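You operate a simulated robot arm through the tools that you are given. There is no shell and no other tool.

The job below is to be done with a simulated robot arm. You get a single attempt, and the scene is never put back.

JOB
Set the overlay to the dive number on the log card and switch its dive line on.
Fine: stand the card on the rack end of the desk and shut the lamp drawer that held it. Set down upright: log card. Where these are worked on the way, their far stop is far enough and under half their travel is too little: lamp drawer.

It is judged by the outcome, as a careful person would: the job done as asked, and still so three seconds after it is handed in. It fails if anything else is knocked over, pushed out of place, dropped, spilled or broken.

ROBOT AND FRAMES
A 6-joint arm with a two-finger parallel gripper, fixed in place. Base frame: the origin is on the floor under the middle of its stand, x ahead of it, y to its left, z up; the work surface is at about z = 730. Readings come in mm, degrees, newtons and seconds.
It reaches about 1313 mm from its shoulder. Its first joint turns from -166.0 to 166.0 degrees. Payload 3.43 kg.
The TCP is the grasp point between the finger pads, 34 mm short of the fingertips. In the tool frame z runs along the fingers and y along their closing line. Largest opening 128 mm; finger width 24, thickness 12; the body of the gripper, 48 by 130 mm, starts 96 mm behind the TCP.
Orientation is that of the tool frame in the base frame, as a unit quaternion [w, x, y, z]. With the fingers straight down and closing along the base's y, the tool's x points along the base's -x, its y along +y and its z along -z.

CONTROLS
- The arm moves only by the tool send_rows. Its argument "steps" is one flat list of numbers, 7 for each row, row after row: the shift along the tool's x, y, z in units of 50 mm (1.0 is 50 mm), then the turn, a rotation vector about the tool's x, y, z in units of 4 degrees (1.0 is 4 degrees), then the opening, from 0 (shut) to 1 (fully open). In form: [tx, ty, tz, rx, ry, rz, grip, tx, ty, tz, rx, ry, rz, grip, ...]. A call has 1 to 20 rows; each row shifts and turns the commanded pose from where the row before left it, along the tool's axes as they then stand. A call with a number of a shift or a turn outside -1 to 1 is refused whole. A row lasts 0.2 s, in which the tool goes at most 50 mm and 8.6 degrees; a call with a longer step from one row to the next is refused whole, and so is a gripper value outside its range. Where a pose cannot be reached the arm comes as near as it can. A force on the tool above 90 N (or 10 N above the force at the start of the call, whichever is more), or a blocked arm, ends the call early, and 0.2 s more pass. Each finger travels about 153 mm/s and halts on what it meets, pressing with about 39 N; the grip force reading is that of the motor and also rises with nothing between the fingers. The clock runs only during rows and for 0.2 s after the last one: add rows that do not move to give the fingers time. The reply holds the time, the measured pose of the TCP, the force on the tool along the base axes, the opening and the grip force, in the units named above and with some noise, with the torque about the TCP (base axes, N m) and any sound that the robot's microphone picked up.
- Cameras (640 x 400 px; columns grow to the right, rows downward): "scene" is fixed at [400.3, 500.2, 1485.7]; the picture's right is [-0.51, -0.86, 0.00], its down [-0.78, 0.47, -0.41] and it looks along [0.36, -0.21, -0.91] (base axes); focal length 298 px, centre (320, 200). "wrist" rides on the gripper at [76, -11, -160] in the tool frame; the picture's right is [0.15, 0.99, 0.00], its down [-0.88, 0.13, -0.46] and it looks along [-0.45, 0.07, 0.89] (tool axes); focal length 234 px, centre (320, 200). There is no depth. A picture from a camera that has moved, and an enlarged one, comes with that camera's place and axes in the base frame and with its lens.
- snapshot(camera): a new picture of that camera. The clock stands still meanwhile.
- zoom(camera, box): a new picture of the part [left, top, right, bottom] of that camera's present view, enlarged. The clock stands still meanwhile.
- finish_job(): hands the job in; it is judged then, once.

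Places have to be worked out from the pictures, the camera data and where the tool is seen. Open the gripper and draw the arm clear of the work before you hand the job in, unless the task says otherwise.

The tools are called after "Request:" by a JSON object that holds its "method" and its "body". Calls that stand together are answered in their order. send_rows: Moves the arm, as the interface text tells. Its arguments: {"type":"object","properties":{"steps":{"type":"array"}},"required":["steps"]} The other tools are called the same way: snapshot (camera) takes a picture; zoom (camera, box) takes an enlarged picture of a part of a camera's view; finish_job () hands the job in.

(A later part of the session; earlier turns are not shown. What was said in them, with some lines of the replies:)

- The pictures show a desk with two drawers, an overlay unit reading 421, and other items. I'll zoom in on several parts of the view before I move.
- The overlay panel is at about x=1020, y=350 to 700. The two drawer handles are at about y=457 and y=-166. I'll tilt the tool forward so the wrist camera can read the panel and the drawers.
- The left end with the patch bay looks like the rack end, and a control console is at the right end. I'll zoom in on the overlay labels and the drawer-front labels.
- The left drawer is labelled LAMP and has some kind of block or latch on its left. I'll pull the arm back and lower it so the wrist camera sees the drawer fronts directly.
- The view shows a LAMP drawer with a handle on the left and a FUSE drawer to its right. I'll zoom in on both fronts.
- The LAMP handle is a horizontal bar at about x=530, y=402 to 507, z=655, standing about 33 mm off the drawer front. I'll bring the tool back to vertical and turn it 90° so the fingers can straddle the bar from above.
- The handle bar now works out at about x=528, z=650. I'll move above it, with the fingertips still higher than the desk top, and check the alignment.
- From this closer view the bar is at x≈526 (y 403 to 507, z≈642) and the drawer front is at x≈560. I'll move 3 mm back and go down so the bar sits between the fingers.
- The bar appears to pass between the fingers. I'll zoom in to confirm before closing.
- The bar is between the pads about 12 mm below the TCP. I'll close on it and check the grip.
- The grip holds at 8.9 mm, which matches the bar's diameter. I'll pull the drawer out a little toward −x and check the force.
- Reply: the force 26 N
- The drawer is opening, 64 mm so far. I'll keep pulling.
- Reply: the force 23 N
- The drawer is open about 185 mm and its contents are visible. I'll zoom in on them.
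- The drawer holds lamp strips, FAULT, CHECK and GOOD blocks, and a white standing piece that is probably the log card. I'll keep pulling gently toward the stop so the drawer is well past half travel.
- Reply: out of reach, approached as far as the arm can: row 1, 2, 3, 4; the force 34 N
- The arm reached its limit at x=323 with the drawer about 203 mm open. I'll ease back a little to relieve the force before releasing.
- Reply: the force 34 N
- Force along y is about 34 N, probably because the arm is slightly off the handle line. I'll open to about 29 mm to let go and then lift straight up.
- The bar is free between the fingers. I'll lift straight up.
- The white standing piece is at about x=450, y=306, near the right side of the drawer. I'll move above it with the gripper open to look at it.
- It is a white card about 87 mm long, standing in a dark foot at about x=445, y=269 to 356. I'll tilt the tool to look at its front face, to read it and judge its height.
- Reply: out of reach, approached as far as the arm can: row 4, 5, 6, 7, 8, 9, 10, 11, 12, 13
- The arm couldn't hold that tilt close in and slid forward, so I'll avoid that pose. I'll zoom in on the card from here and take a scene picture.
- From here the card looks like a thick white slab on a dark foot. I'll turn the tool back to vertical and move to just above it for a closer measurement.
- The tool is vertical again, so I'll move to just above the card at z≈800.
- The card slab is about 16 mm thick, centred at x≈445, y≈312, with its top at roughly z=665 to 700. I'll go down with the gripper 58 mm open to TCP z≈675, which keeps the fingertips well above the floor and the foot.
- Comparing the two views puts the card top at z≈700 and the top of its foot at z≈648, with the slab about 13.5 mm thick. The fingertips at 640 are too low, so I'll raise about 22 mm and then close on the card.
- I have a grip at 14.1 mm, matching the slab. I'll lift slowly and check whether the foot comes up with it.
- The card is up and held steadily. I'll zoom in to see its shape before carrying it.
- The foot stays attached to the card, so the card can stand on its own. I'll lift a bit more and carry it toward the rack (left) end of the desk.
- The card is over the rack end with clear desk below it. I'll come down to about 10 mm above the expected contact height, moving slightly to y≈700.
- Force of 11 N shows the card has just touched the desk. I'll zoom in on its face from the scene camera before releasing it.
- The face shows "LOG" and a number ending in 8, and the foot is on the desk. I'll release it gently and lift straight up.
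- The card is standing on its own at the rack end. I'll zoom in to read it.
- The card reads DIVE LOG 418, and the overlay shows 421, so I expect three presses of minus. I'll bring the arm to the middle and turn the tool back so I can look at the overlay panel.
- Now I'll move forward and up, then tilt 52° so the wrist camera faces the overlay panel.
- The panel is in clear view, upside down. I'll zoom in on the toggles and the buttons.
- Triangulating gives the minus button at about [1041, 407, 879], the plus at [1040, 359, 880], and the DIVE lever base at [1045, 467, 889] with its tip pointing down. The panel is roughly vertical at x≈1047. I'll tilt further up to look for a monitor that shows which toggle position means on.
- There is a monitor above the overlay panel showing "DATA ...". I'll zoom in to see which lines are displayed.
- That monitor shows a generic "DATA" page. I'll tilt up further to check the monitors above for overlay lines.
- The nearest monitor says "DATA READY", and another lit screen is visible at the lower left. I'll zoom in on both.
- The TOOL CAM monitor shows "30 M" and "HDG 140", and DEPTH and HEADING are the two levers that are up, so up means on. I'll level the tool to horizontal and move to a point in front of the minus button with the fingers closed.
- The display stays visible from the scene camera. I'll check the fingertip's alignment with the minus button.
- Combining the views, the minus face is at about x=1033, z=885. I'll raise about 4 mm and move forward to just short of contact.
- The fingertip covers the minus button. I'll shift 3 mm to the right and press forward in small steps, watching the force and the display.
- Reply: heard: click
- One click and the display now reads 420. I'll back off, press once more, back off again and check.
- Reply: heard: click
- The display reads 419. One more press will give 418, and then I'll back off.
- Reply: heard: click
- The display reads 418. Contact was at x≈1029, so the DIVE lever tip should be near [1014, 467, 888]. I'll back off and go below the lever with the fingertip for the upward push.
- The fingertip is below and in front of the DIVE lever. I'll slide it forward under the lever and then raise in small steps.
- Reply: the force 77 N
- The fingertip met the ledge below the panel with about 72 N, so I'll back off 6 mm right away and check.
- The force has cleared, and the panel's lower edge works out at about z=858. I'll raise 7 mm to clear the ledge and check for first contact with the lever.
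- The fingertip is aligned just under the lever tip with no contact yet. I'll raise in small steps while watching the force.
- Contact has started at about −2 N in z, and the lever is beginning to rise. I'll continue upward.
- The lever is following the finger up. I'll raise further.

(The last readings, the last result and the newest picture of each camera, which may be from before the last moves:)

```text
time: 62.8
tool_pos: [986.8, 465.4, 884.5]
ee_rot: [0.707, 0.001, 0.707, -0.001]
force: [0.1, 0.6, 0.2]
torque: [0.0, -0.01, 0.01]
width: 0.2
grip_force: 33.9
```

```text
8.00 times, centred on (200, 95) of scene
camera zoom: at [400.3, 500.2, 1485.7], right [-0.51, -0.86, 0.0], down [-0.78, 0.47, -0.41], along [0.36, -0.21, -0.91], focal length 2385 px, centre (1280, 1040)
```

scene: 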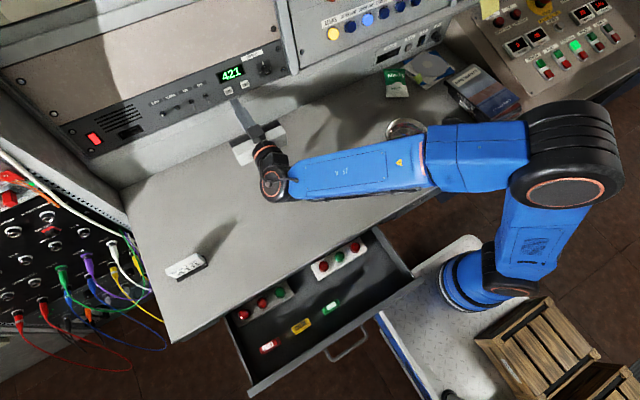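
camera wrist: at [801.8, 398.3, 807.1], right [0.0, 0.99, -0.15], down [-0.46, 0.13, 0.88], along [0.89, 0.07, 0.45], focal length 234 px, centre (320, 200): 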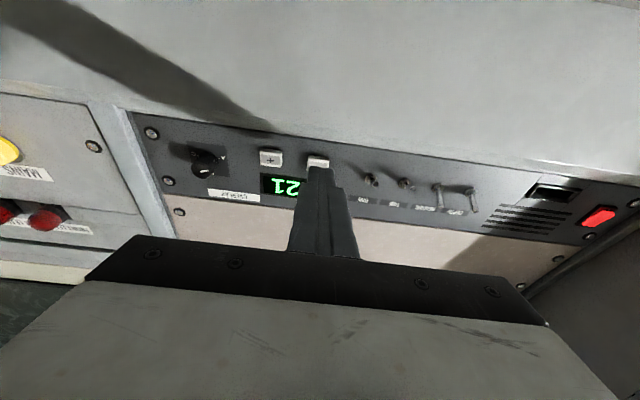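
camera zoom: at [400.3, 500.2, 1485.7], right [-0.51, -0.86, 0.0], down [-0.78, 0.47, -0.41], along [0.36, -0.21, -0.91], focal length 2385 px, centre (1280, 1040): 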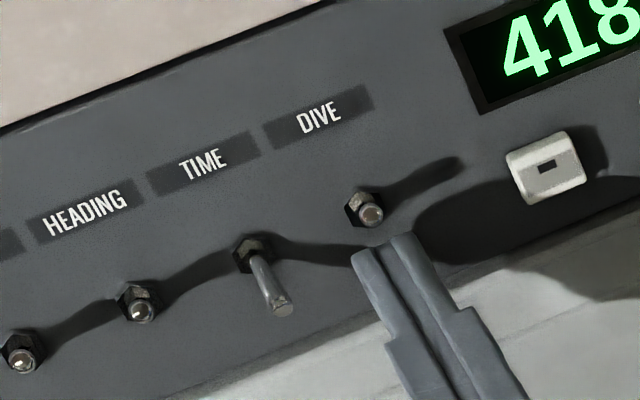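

The DIVE lever has snapped up and now matches HEADING and DEPTH. I'll back straight out and check the result on the panel and monitor.

Request:
{"method": "send_rows", "body": {"steps": [0, 0, -0.4, 0, 0, 0, 0, 0, 0, -0.8, 0, 0, 0, 0, 0, 0, -0.9, 0, 0, 0, 0, 0, 0, -0.9, 0, 0, 0, 0, 0, 0, -0.9, 0, 0, 0, 0, 0, 0, 0, 0, 0, 0, 0]}}

Request:
{"method": "snapshot", "body": {"camera": "wrist"}}

Request:
{"method": "zoom", "body": {"camera": "scene", "box": [140, 50, 290, 144]}}

```text
time: 64.2
tool_pos: [788.6, 463.1, 883.8]
ee_rot: [0.707, 0.0, 0.707, -0.001]
force: [0.4, -0.6, 0.0]
torque: [0.01, -0.01, 0.02]
width: 0.0
grip_force: 33.2
```

```text
taken
camera wrist: at [629.1, 453.7, 809.3], right [0.0, 0.99, -0.15], down [-0.46, 0.13, 0.88], along [0.89, 0.07, 0.45], focal length 234 px, centre (320, 200)
```

wrist: 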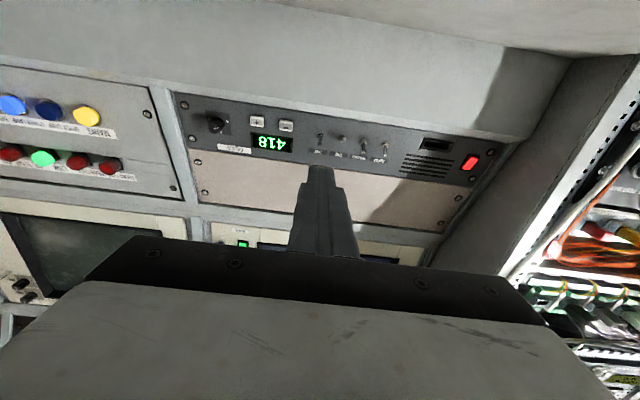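

```text
4.26 times, centred on (215, 97) of scene
camera zoom: at [400.3, 500.2, 1485.7], right [-0.51, -0.86, 0.0], down [-0.78, 0.47, -0.41], along [0.36, -0.21, -0.91], focal length 1269 px, centre (767, 638)
```

zoom: 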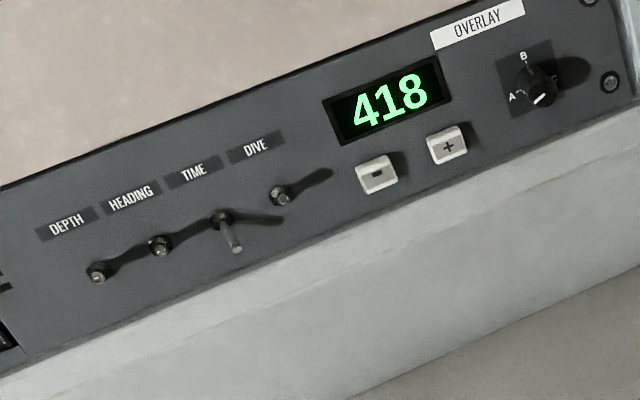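

The overlay shows 418, DIVE is up, and the other controls are unchanged. I'll confirm on the TOOL CAM monitor before shutting the drawer.

Request:
{"method": "send_rows", "body": {"steps": [-0.584, -0.44, -0.48, 0, 0, 0, 0, -0.584, -0.44, -0.48, 0, 0, 0, 0, -0.584, -0.44, -0.48, 0, 0, 0, 0, -0.584, -0.44, -0.48, 0, 0, 0, 0, -0.584, -0.44, -0.48, 0, 0, 0, 0, 0, 0, 0, 0, -1, 0, 0, 0, 0, 0, 0, -1, 0, 0, 0, 0, 0, 0, -1, 0, 0, 0, 0, 0, 0, -1, 0, 0]}}

Request:
{"method": "snapshot", "body": {"camera": "wrist"}}

Request:
{"method": "zoom", "body": {"camera": "wrist", "box": [0, 180, 200, 300]}}

```text
time: 66.2
tool_pos: [670.4, 355.9, 1031.8]
ee_rot: [0.799, 0.001, 0.601, -0.001]
force: [-0.2, -0.3, 0.3]
torque: [0.01, -0.02, 0.03]
width: 0.1
grip_force: 33.6
```

```text
taken
camera wrist: at [538.9, 346.4, 916.1], right [0.04, 0.99, -0.14], down [-0.68, 0.13, 0.72], along [0.73, 0.07, 0.68], focal length 234 px, centre (320, 200)
```

wrist: 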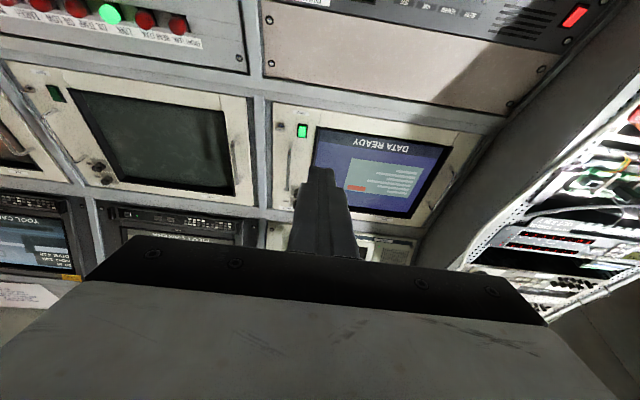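

```text
3.20 times, centred on (100, 240) of wrist
camera zoom: at [538.9, 346.4, 916.1], right [0.04, 0.99, -0.14], down [-0.68, 0.13, 0.72], along [0.73, 0.07, 0.68], focal length 749 px, centre (1024, 72)
```

zoom: 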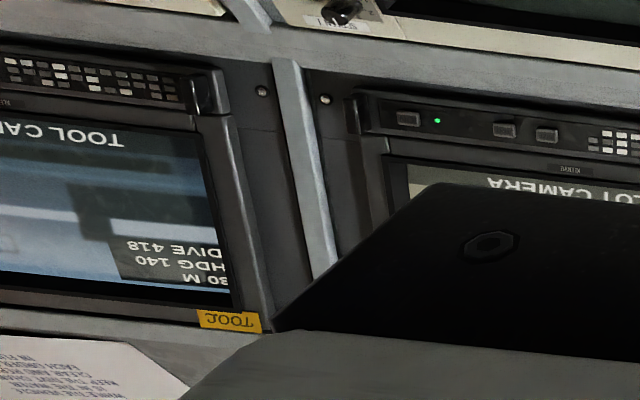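

The monitor now shows 30 M, HDG 140 and DIVE 418. There is a paper note in the corner of the view, so I'll zoom in on it in case it matters.

Request:
{"method": "zoom", "body": {"camera": "wrist", "box": [0, 260, 80, 320]}}

Request:
{"method": "snapshot", "body": {"camera": "scene"}}

```text
6.67 times, centred on (40, 290) of wrist
camera zoom: at [538.9, 346.4, 916.1], right [0.04, 0.99, -0.14], down [-0.68, 0.13, 0.72], along [0.73, 0.07, 0.68], focal length 1561 px, centre (2187, -400)
```

zoom: 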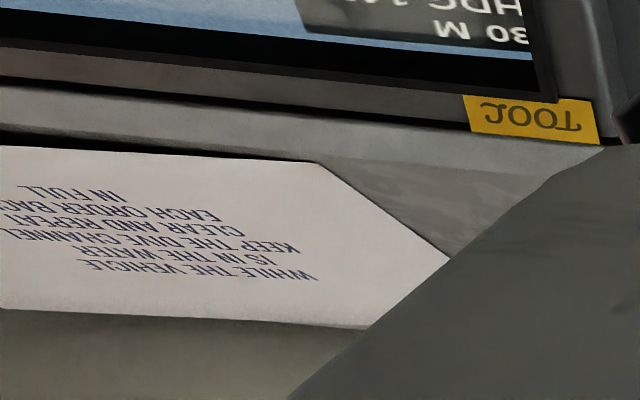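

```text
taken
```

scene: 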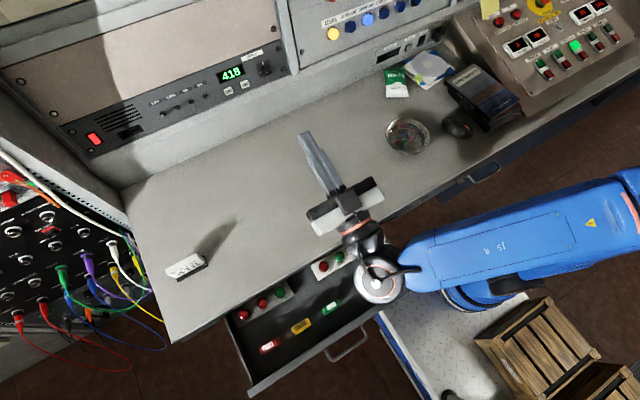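

The note is only about the radio channel. Now I'll shut the lamp drawer, starting by bringing the tool back to vertical.

Request:
{"method": "send_rows", "body": {"steps": [0, 0, 0, 0, 1, 0, 0, 0, 0, 0, 0, 1, 0, 0, 0, 0, 0, 0, 1, 0, 0, 0, 0, 0, 0, 1, 0, 0, 0, 0, 0, 0, 1, 0, 0, 0, 0, 0, 0, 1, 0, 0, 0, 0, 0, 0, 1, 0, 0, 0, 0, 0, 0, 1, 0, 0, 0, 0, 0, 0, 1, 0, 0, 0, 0, 0, 0, 1, 0, 0, 0, 0, 0, 0, 1, 0, 0, 0, 0, 0, 0, 1, 0, 0, 0, 0, 0, 0, 1, 0, 0, 0, 0, 0, 0, 1, 0, 0, 0, 0, 0, 0, 1, 0, 0, 0, 0, 0, 0, 1, 0, 0, 0, 0, 0, 0, 1, 0, 0, 0, 0, 0, 0, 1, 0, 0, 0, 0, 0, 0, 1, 0, 0, 0, 0, 0, 0, 1, 0, 0]}}

Request:
{"method": "send_rows", "body": {"steps": [0, 0, 0, 0, 1, 0, 0, 0, 0, 0, 0, 1, 0, 0, 0, 0, 0, 0, 1, 0, 0, 0, 0, 0, 0, 1, 0, 0, 0, 0, 0, 0, 1, 0, 0, 0, 0, 0, 0, 1, 0, 0, 0, 0, 0, 0, 0.5, 0, 0, 0, 0, 0, 0, 0, 1, 0, 0, 0, 0, 0, 0, 1, 0, 0, 0, 0, 0, 0, 1, 0, 0, 0, 0, 0, 0, 1, 0.1, 0, 0, 0, 0, 0, 1, 0.23, 0, 0, 0, 0, 0, 1, 0.23, 0, 0, 0, 0, 0, 1, 0.23, 0, 0, 0, 0, 0, 1, 0.23, 0, 0, 0, 0, 0, 1, 0.23, 0, 0, 0, 0, 0, 1, 0.23, 0, 0, 0, 0, 0, 1, 0.23, 0, 0, 0, 0, 0, 1, 0.23, 0, 0, 0, 0, 0, 1, 0.23]}}

Request:
{"method": "send_rows", "body": {"steps": [0, 0, 0, 0, 0, 1, 0.23, 0, 0, 0, 0, 0, 1, 0.23, 0, 0, 0, 0, 0, 1, 0.23, 0, 0, 0, 0, 0, 1, 0.23, 0, 0, 0, 0, 0, 1, 0.23, 0, 0, 0, 0, 0, 1, 0.23, 0, 0, 0, 0, 0, 1, 0.23, 0, 0, 0, 0, 0, 1, 0.23, 0, 0, 0, 0, 0, 1, 0.23, 0, 0, 0, 0, 0, 0.5, 0.23]}}

```text
time: 70.4
tool_pos: [672.1, 356.7, 1031.0]
ee_rot: [0.225, 0.001, 0.974, 0.0]
force: [-1.3, -0.5, 0.7]
torque: [-0.01, -0.02, 0.0]
width: 0.0
grip_force: 33.3
```

```text
time: 74.6
tool_pos: [672.1, 357.0, 1032.2]
ee_rot: [0.0, 0.44, 0.898, 0.0]
force: [0.4, 0.4, -0.1]
torque: [0.01, -0.02, -0.01]
width: 29.3
grip_force: 0.0
```

```text
time: 76.8
tool_pos: [671.1, 356.1, 1032.0]
ee_rot: [0.0, 0.708, 0.706, 0.0]
force: [-0.7, 0.0, 0.7]
torque: [0.03, -0.02, 0.01]
width: 29.5
grip_force: 0.0
```

The tool is vertical with the fingers closing along x. I'll move above the open drawer's handle at about [334, 453, 867].

Request:
{"method": "send_rows", "body": {"steps": [0.2156, -0.749, 0.367, 0, 0, 0, 0.23, 0.2156, -0.749, 0.367, 0, 0, 0, 0.23, 0.2156, -0.749, 0.367, 0, 0, 0, 0.23, 0.2156, -0.749, 0.367, 0, 0, 0, 0.23, 0.2156, -0.749, 0.367, 0, 0, 0, 0.23, 0.2156, -0.749, 0.367, 0, 0, 0, 0.23, 0.2156, -0.749, 0.367, 0, 0, 0, 0.23, 0.2156, -0.749, 0.367, 0, 0, 0, 0.23, 0.2156, -0.749, 0.367, 0, 0, 0, 0.23, 0, 0, 0, 0, 0, 0, 0.23]}}

Request:
{"method": "snapshot", "body": {"camera": "wrist"}}

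Request:
{"method": "snapshot", "body": {"camera": "scene"}}

```text
time: 79.0
tool_pos: [334.7, 453.8, 866.8]
ee_rot: [-0.001, 0.706, 0.708, -0.002]
force: [-0.5, -0.1, -0.8]
torque: [0.03, -0.01, -0.04]
width: 29.6
grip_force: 0.2
```

```text
taken
camera wrist: at [323.9, 531.3, 1029.0], right [0.99, 0.15, 0.0], down [0.14, -0.88, 0.45], along [0.07, -0.45, -0.89], focal length 234 px, centre (320, 200)
```

wrist: 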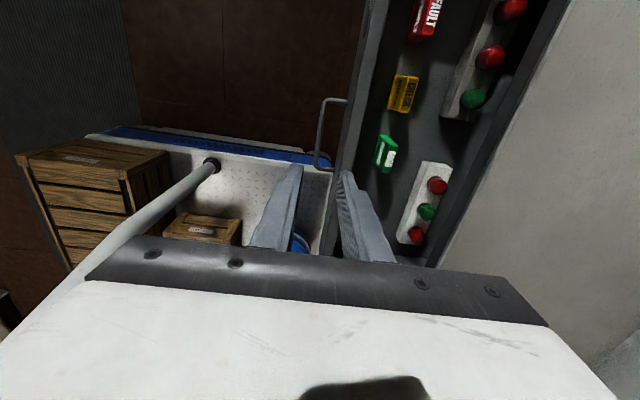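

```text
taken
```

scene: 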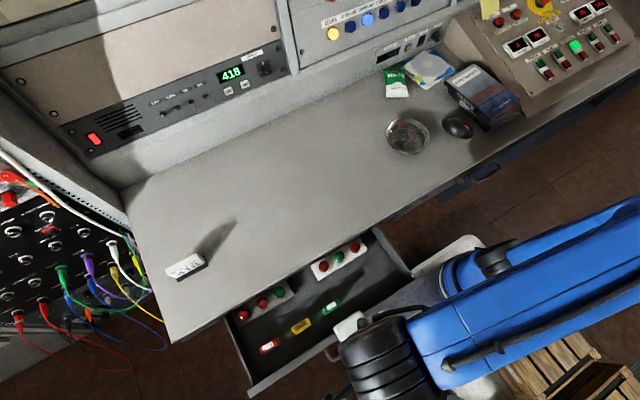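

The handle bar lines up under the fingers at x≈335. I'll go down partway and check before lowering over the bar.

Request:
{"method": "send_rows", "body": {"steps": [0, 0, 0.8, 0, 0, 0, 0.23, 0, 0, 0.8, 0, 0, 0, 0.23, 0, 0, 0.8, 0, 0, 0, 0.23, 0, 0, 0.6, 0, 0, 0, 0.23, 0, 0, 0, 0, 0, 0, 0.23]}}

Request:
{"method": "zoom", "body": {"camera": "wrist", "box": [240, 90, 440, 260]}}

```text
time: 80.2
tool_pos: [337.0, 455.4, 713.3]
ee_rot: [-0.001, 0.706, 0.708, -0.001]
force: [0.8, -0.3, -0.2]
torque: [0.02, -0.01, -0.01]
width: 29.5
grip_force: 0.0
```

```text
2.35 times, centred on (340, 175) of wrist
camera zoom: at [325.5, 532.5, 875.5], right [0.99, 0.15, 0.0], down [0.13, -0.88, 0.46], along [0.07, -0.45, -0.89], focal length 551 px, centre (273, 259)
```

zoom: 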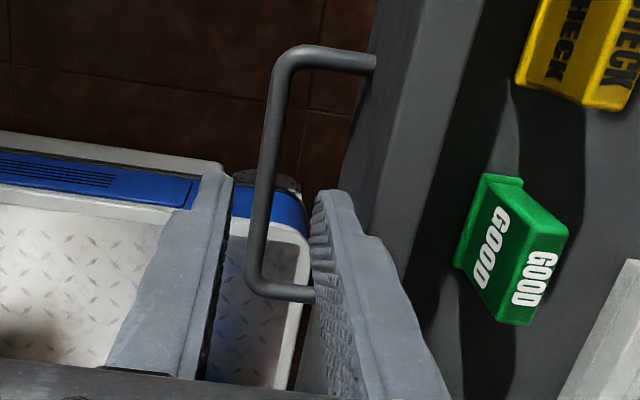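

The bar is at x≈335, so I'll shift back about 2.5 mm to centre the fingers, then lower to z≈660 and close.

Request:
{"method": "send_rows", "body": {"steps": [0, -0.05, 0.4, 0, 0, 0, 0.23, 0, 0, 0.4, 0, 0, 0, 0.23, 0, 0, 0.25, 0, 0, 0, 0.23, 0, 0, 0, 0, 0, 0, 0.23]}}

Request:
{"method": "zoom", "body": {"camera": "wrist", "box": [240, 90, 440, 260]}}

```text
time: 81.2
tool_pos: [332.8, 451.6, 664.4]
ee_rot: [-0.003, 0.705, 0.709, -0.002]
force: [-0.2, -0.1, -0.3]
torque: [-0.02, 0.0, 0.02]
width: 29.6
grip_force: 0.0
```

```text
2.35 times, centred on (340, 175) of wrist
camera zoom: at [322.1, 530.1, 825.4], right [0.99, 0.15, -0.01], down [0.14, -0.88, 0.45], along [0.06, -0.45, -0.89], focal length 551 px, centre (273, 259)
```

zoom: 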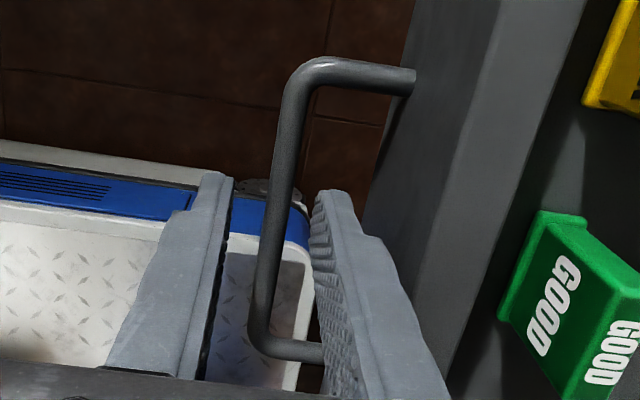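

The bar is centred between the fingers as before. I'll close on it and check the grip.

Request:
{"method": "send_rows", "body": {"steps": [0, 0, 0, 0, 0, 0, 0.1, 0, 0, 0, 0, 0, 0, 0, 0, 0, 0, 0, 0, 0, 0, 0, 0, 0, 0, 0, 0, 0]}}

```text
time: 82.2
tool_pos: [331.8, 453.9, 664.7]
ee_rot: [-0.003, 0.705, 0.709, -0.002]
force: [-1.1, -0.7, -2.6]
torque: [0.19, 0.0, 0.86]
width: 8.5
grip_force: 42.5
```

The handle is gripped at 8.5 mm. I'll push the drawer in toward +x, stopping just short of fully closed.

Request:
{"method": "send_rows", "body": {"steps": [0, 0.2, 0, 0, 0, 0, 0, 0, 0.4, 0, 0, 0, 0, 0, 0, 0.4, 0, 0, 0, 0, 0, 0, 0.4, 0, 0, 0, 0, 0, 0, 0.4, 0, 0, 0, 0, 0, 0, 0.4, 0, 0, 0, 0, 0, 0, 0.4, 0, 0, 0, 0, 0, 0, 0.4, 0, 0, 0, 0, 0, 0, 0.4, 0, 0, 0, 0, 0]}}

Request:
{"method": "snapshot", "body": {"camera": "scene"}}

```text
time: 84.2
tool_pos: [502.4, 454.0, 662.8]
ee_rot: [0.0, 0.707, 0.707, 0.001]
force: [0.0, -27.2, 7.6]
torque: [-0.1, 0.0, 1.02]
width: 9.1
grip_force: 42.6
```

```text
taken
```

scene: 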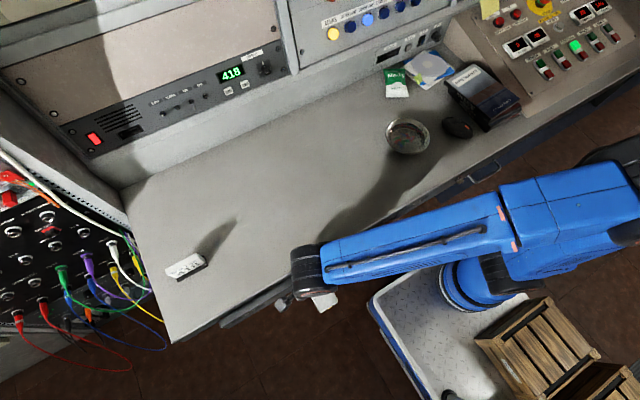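

The drawer is nearly shut with about 24 mm to go. I'll push the rest slowly until it seats.

Request:
{"method": "send_rows", "body": {"steps": [0, 0.2, 0, 0, 0, 0, 0, 0, 0.16, 0, 0, 0, 0, 0, 0, 0.1, 0, 0, 0, 0, 0, 0, 0, 0, 0, 0, 0, 0]}}

```text
time: 85.2
tool_pos: [525.5, 454.3, 664.2]
ee_rot: [0.0, 0.708, 0.707, 0.0]
force: [2.9, -15.7, 7.2]
torque: [-0.1, -0.09, 1.08]
width: 9.0
grip_force: 42.3
```

It is at 525.5, against 525.9 when it was closed at first. I'll push a few mm more to make sure it is seated.

Request:
{"method": "send_rows", "body": {"steps": [0, 0.05, 0, 0, 0, 0, 0, 0, 0.04, 0, 0, 0, 0, 0, 0, 0, 0, 0, 0, 0, 0]}}

```text
time: 86.0
tool_pos: [526.2, 452.7, 664.0]
ee_rot: [-0.001, 0.707, 0.707, 0.0]
force: [-62.8, -4.7, 9.2]
torque: [0.58, 1.58, 0.88]
width: 8.6
grip_force: 42.9
```

It is fully seated against the stop at −63 N. I'll relieve the push by about 4 mm of command, then release and lift away.

Request:
{"method": "send_rows", "body": {"steps": [0, -0.07, 0, 0, 0, 0, 0, 0, 0, 0, 0, 0, 0, 0]}}

```text
time: 86.6
tool_pos: [526.6, 453.7, 663.4]
ee_rot: [0.001, 0.707, 0.707, 0.0]
force: [-42.6, 3.3, 3.0]
torque: [-0.11, 1.03, 0.99]
width: 8.8
grip_force: 42.6
```

Request:
{"method": "send_rows", "body": {"steps": [0, 0, 0, 0, 0, 0, 0.1, 0, 0, 0, 0, 0, 0, 0.22, 0, 0, 0, 0, 0, 0, 0.22]}}

Request:
{"method": "zoom", "body": {"camera": "wrist", "box": [240, 90, 440, 260]}}

```text
time: 87.4
tool_pos: [526.2, 452.9, 663.6]
ee_rot: [0.0, 0.707, 0.707, 0.0]
force: [-0.4, 0.0, 1.1]
torque: [-0.03, 0.0, -0.04]
width: 28.3
grip_force: 0.0
```

```text
2.35 times, centred on (340, 175) of wrist
camera zoom: at [515.4, 530.6, 824.8], right [0.99, 0.15, 0.0], down [0.13, -0.88, 0.46], along [0.07, -0.45, -0.89], focal length 551 px, centre (273, 259)
```

zoom: 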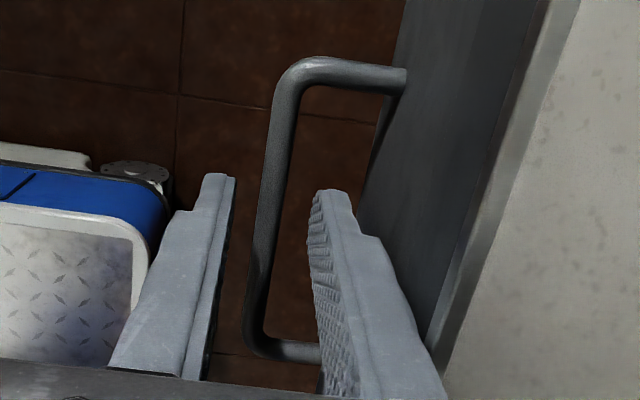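

I've released the handle, and the drawer front looks as it did at the start. I'll lift straight up and clear of the desk, then check everything.

Request:
{"method": "send_rows", "body": {"steps": [0, 0, -0.4, 0, 0, 0, 0.22, 0, 0, -0.7, 0, 0, 0, 0.22, 0, 0, -0.9, 0, 0, 0, 0.22, 0, 0, -0.9, 0, 0, 0, 0.22, 0, 0, -0.9, 0, 0, 0, 0.4, 0, 0, -0.9, 0, 0, 0, 0.7, -0.6, -0.4, -0.5, 0, 0, 0, 1, -0.7, -0.4, -0.3, 0, 0, 0, 1, -0.7, -0.4, 0, 0, 0, 0, 1, -0.7, -0.2, 0, 0, 0, 0, 1, 0, 0, 0, 0, 0, 0, 1]}}

Request:
{"method": "snapshot", "body": {"camera": "scene"}}

Request:
{"method": "snapshot", "body": {"camera": "wrist"}}

```text
time: 89.8
tool_pos: [457.3, 318.8, 937.5]
ee_rot: [-0.001, 0.707, 0.707, -0.001]
force: [0.9, -0.1, 0.3]
torque: [-0.03, -0.02, 0.02]
width: 128.0
grip_force: 0.0
```

```text
taken
```

scene: 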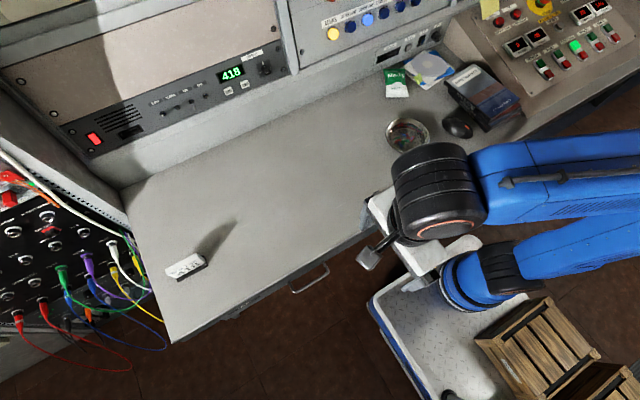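

```text
taken
camera wrist: at [446.3, 395.6, 1098.7], right [0.99, 0.15, 0.0], down [0.13, -0.88, 0.46], along [0.07, -0.45, -0.89], focal length 234 px, centre (320, 200)
```

wrist: 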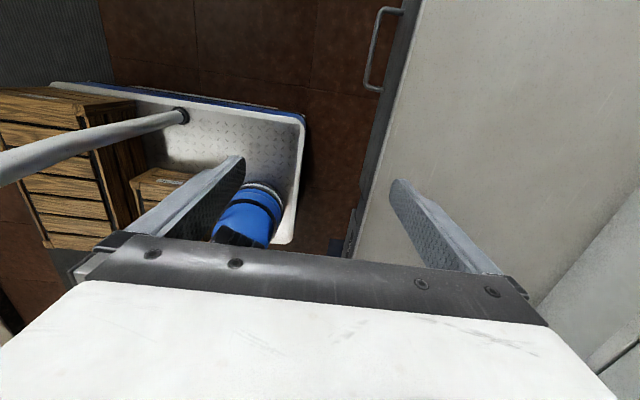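

The arm is clear and the drawer looks shut. I'll zoom in for final checks of the drawer, card, overlay and other desk items.

Request:
{"method": "zoom", "body": {"camera": "scene", "box": [140, 220, 360, 350]}}

Request:
{"method": "zoom", "body": {"camera": "scene", "box": [140, 50, 290, 144]}}

Request:
{"method": "zoom", "body": {"camera": "scene", "box": [370, 30, 640, 190]}}

```text
2.91 times, centred on (250, 285) of scene
camera zoom: at [400.3, 500.2, 1485.7], right [-0.51, -0.86, 0.0], down [-0.78, 0.47, -0.41], along [0.36, -0.21, -0.91], focal length 867 px, centre (524, -47)
```

zoom: 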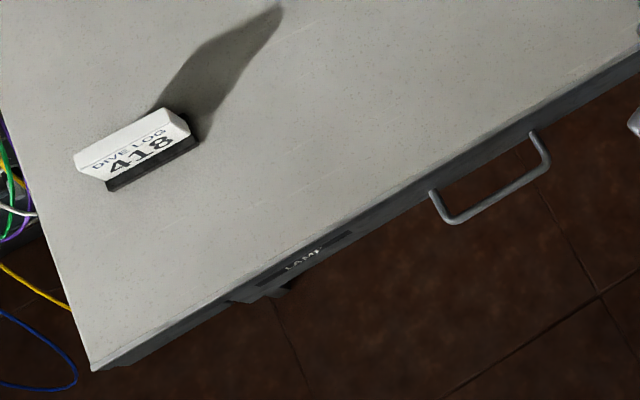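

```text
4.26 times, centred on (215, 97) of scene
camera zoom: at [400.3, 500.2, 1485.7], right [-0.51, -0.86, 0.0], down [-0.78, 0.47, -0.41], along [0.36, -0.21, -0.91], focal length 1269 px, centre (767, 638)
```

zoom: 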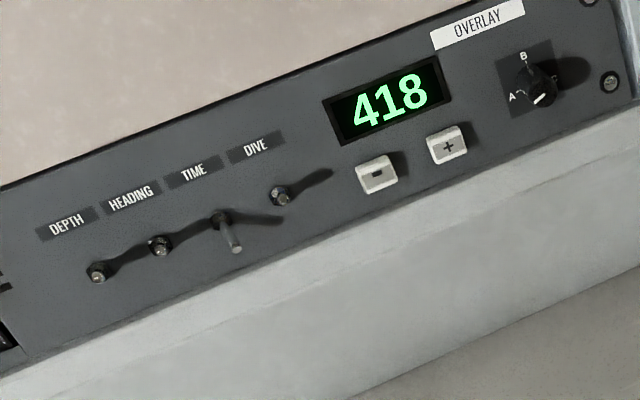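

```text
2.37 times, centred on (505, 110) of scene
camera zoom: at [400.3, 500.2, 1485.7], right [-0.51, -0.86, 0.0], down [-0.78, 0.47, -0.41], along [0.36, -0.21, -0.91], focal length 707 px, centre (-118, 413)
```

zoom: 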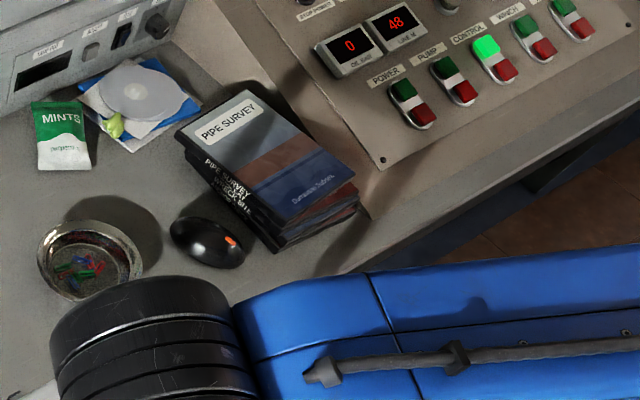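

The overlay reads 418 with DIVE up, and the card stands upright at the rack end. The LAMP drawer is shut, the other items are undisturbed, and the gripper is open and clear, so I'm handing in the job.

Request:
{"method": "finish_job", "body": {}}

```text
The job is handed in.
```

The overlay is set to dive 418, the number on the log card, and its dive line is on. The TOOL CAM monitor showed DIVE 418 under the depth and heading lines.

- **Overlay:** it read 421, so I pressed minus three times and then flipped the DIVE switch up. The other switches and the A/B/C knob are as they were.
- **Log card:** it stands upright and clear of everything at the rack end of the desk, about 100 mm in from the left edge.
- **Lamp drawer:** I opened it about 200 mm, as far as the arm could pull, took the card out and pushed it fully shut against its stop. The other items in it stayed put.
- **Contact:** while lining up under the DIVE switch, the fingertip pressed on the ledge below the panel with about 72 N. I backed off at once and saw no damage.

The other items on the desk looked undisturbed in the last pictures. I handed the job in with the gripper open and the arm clear.
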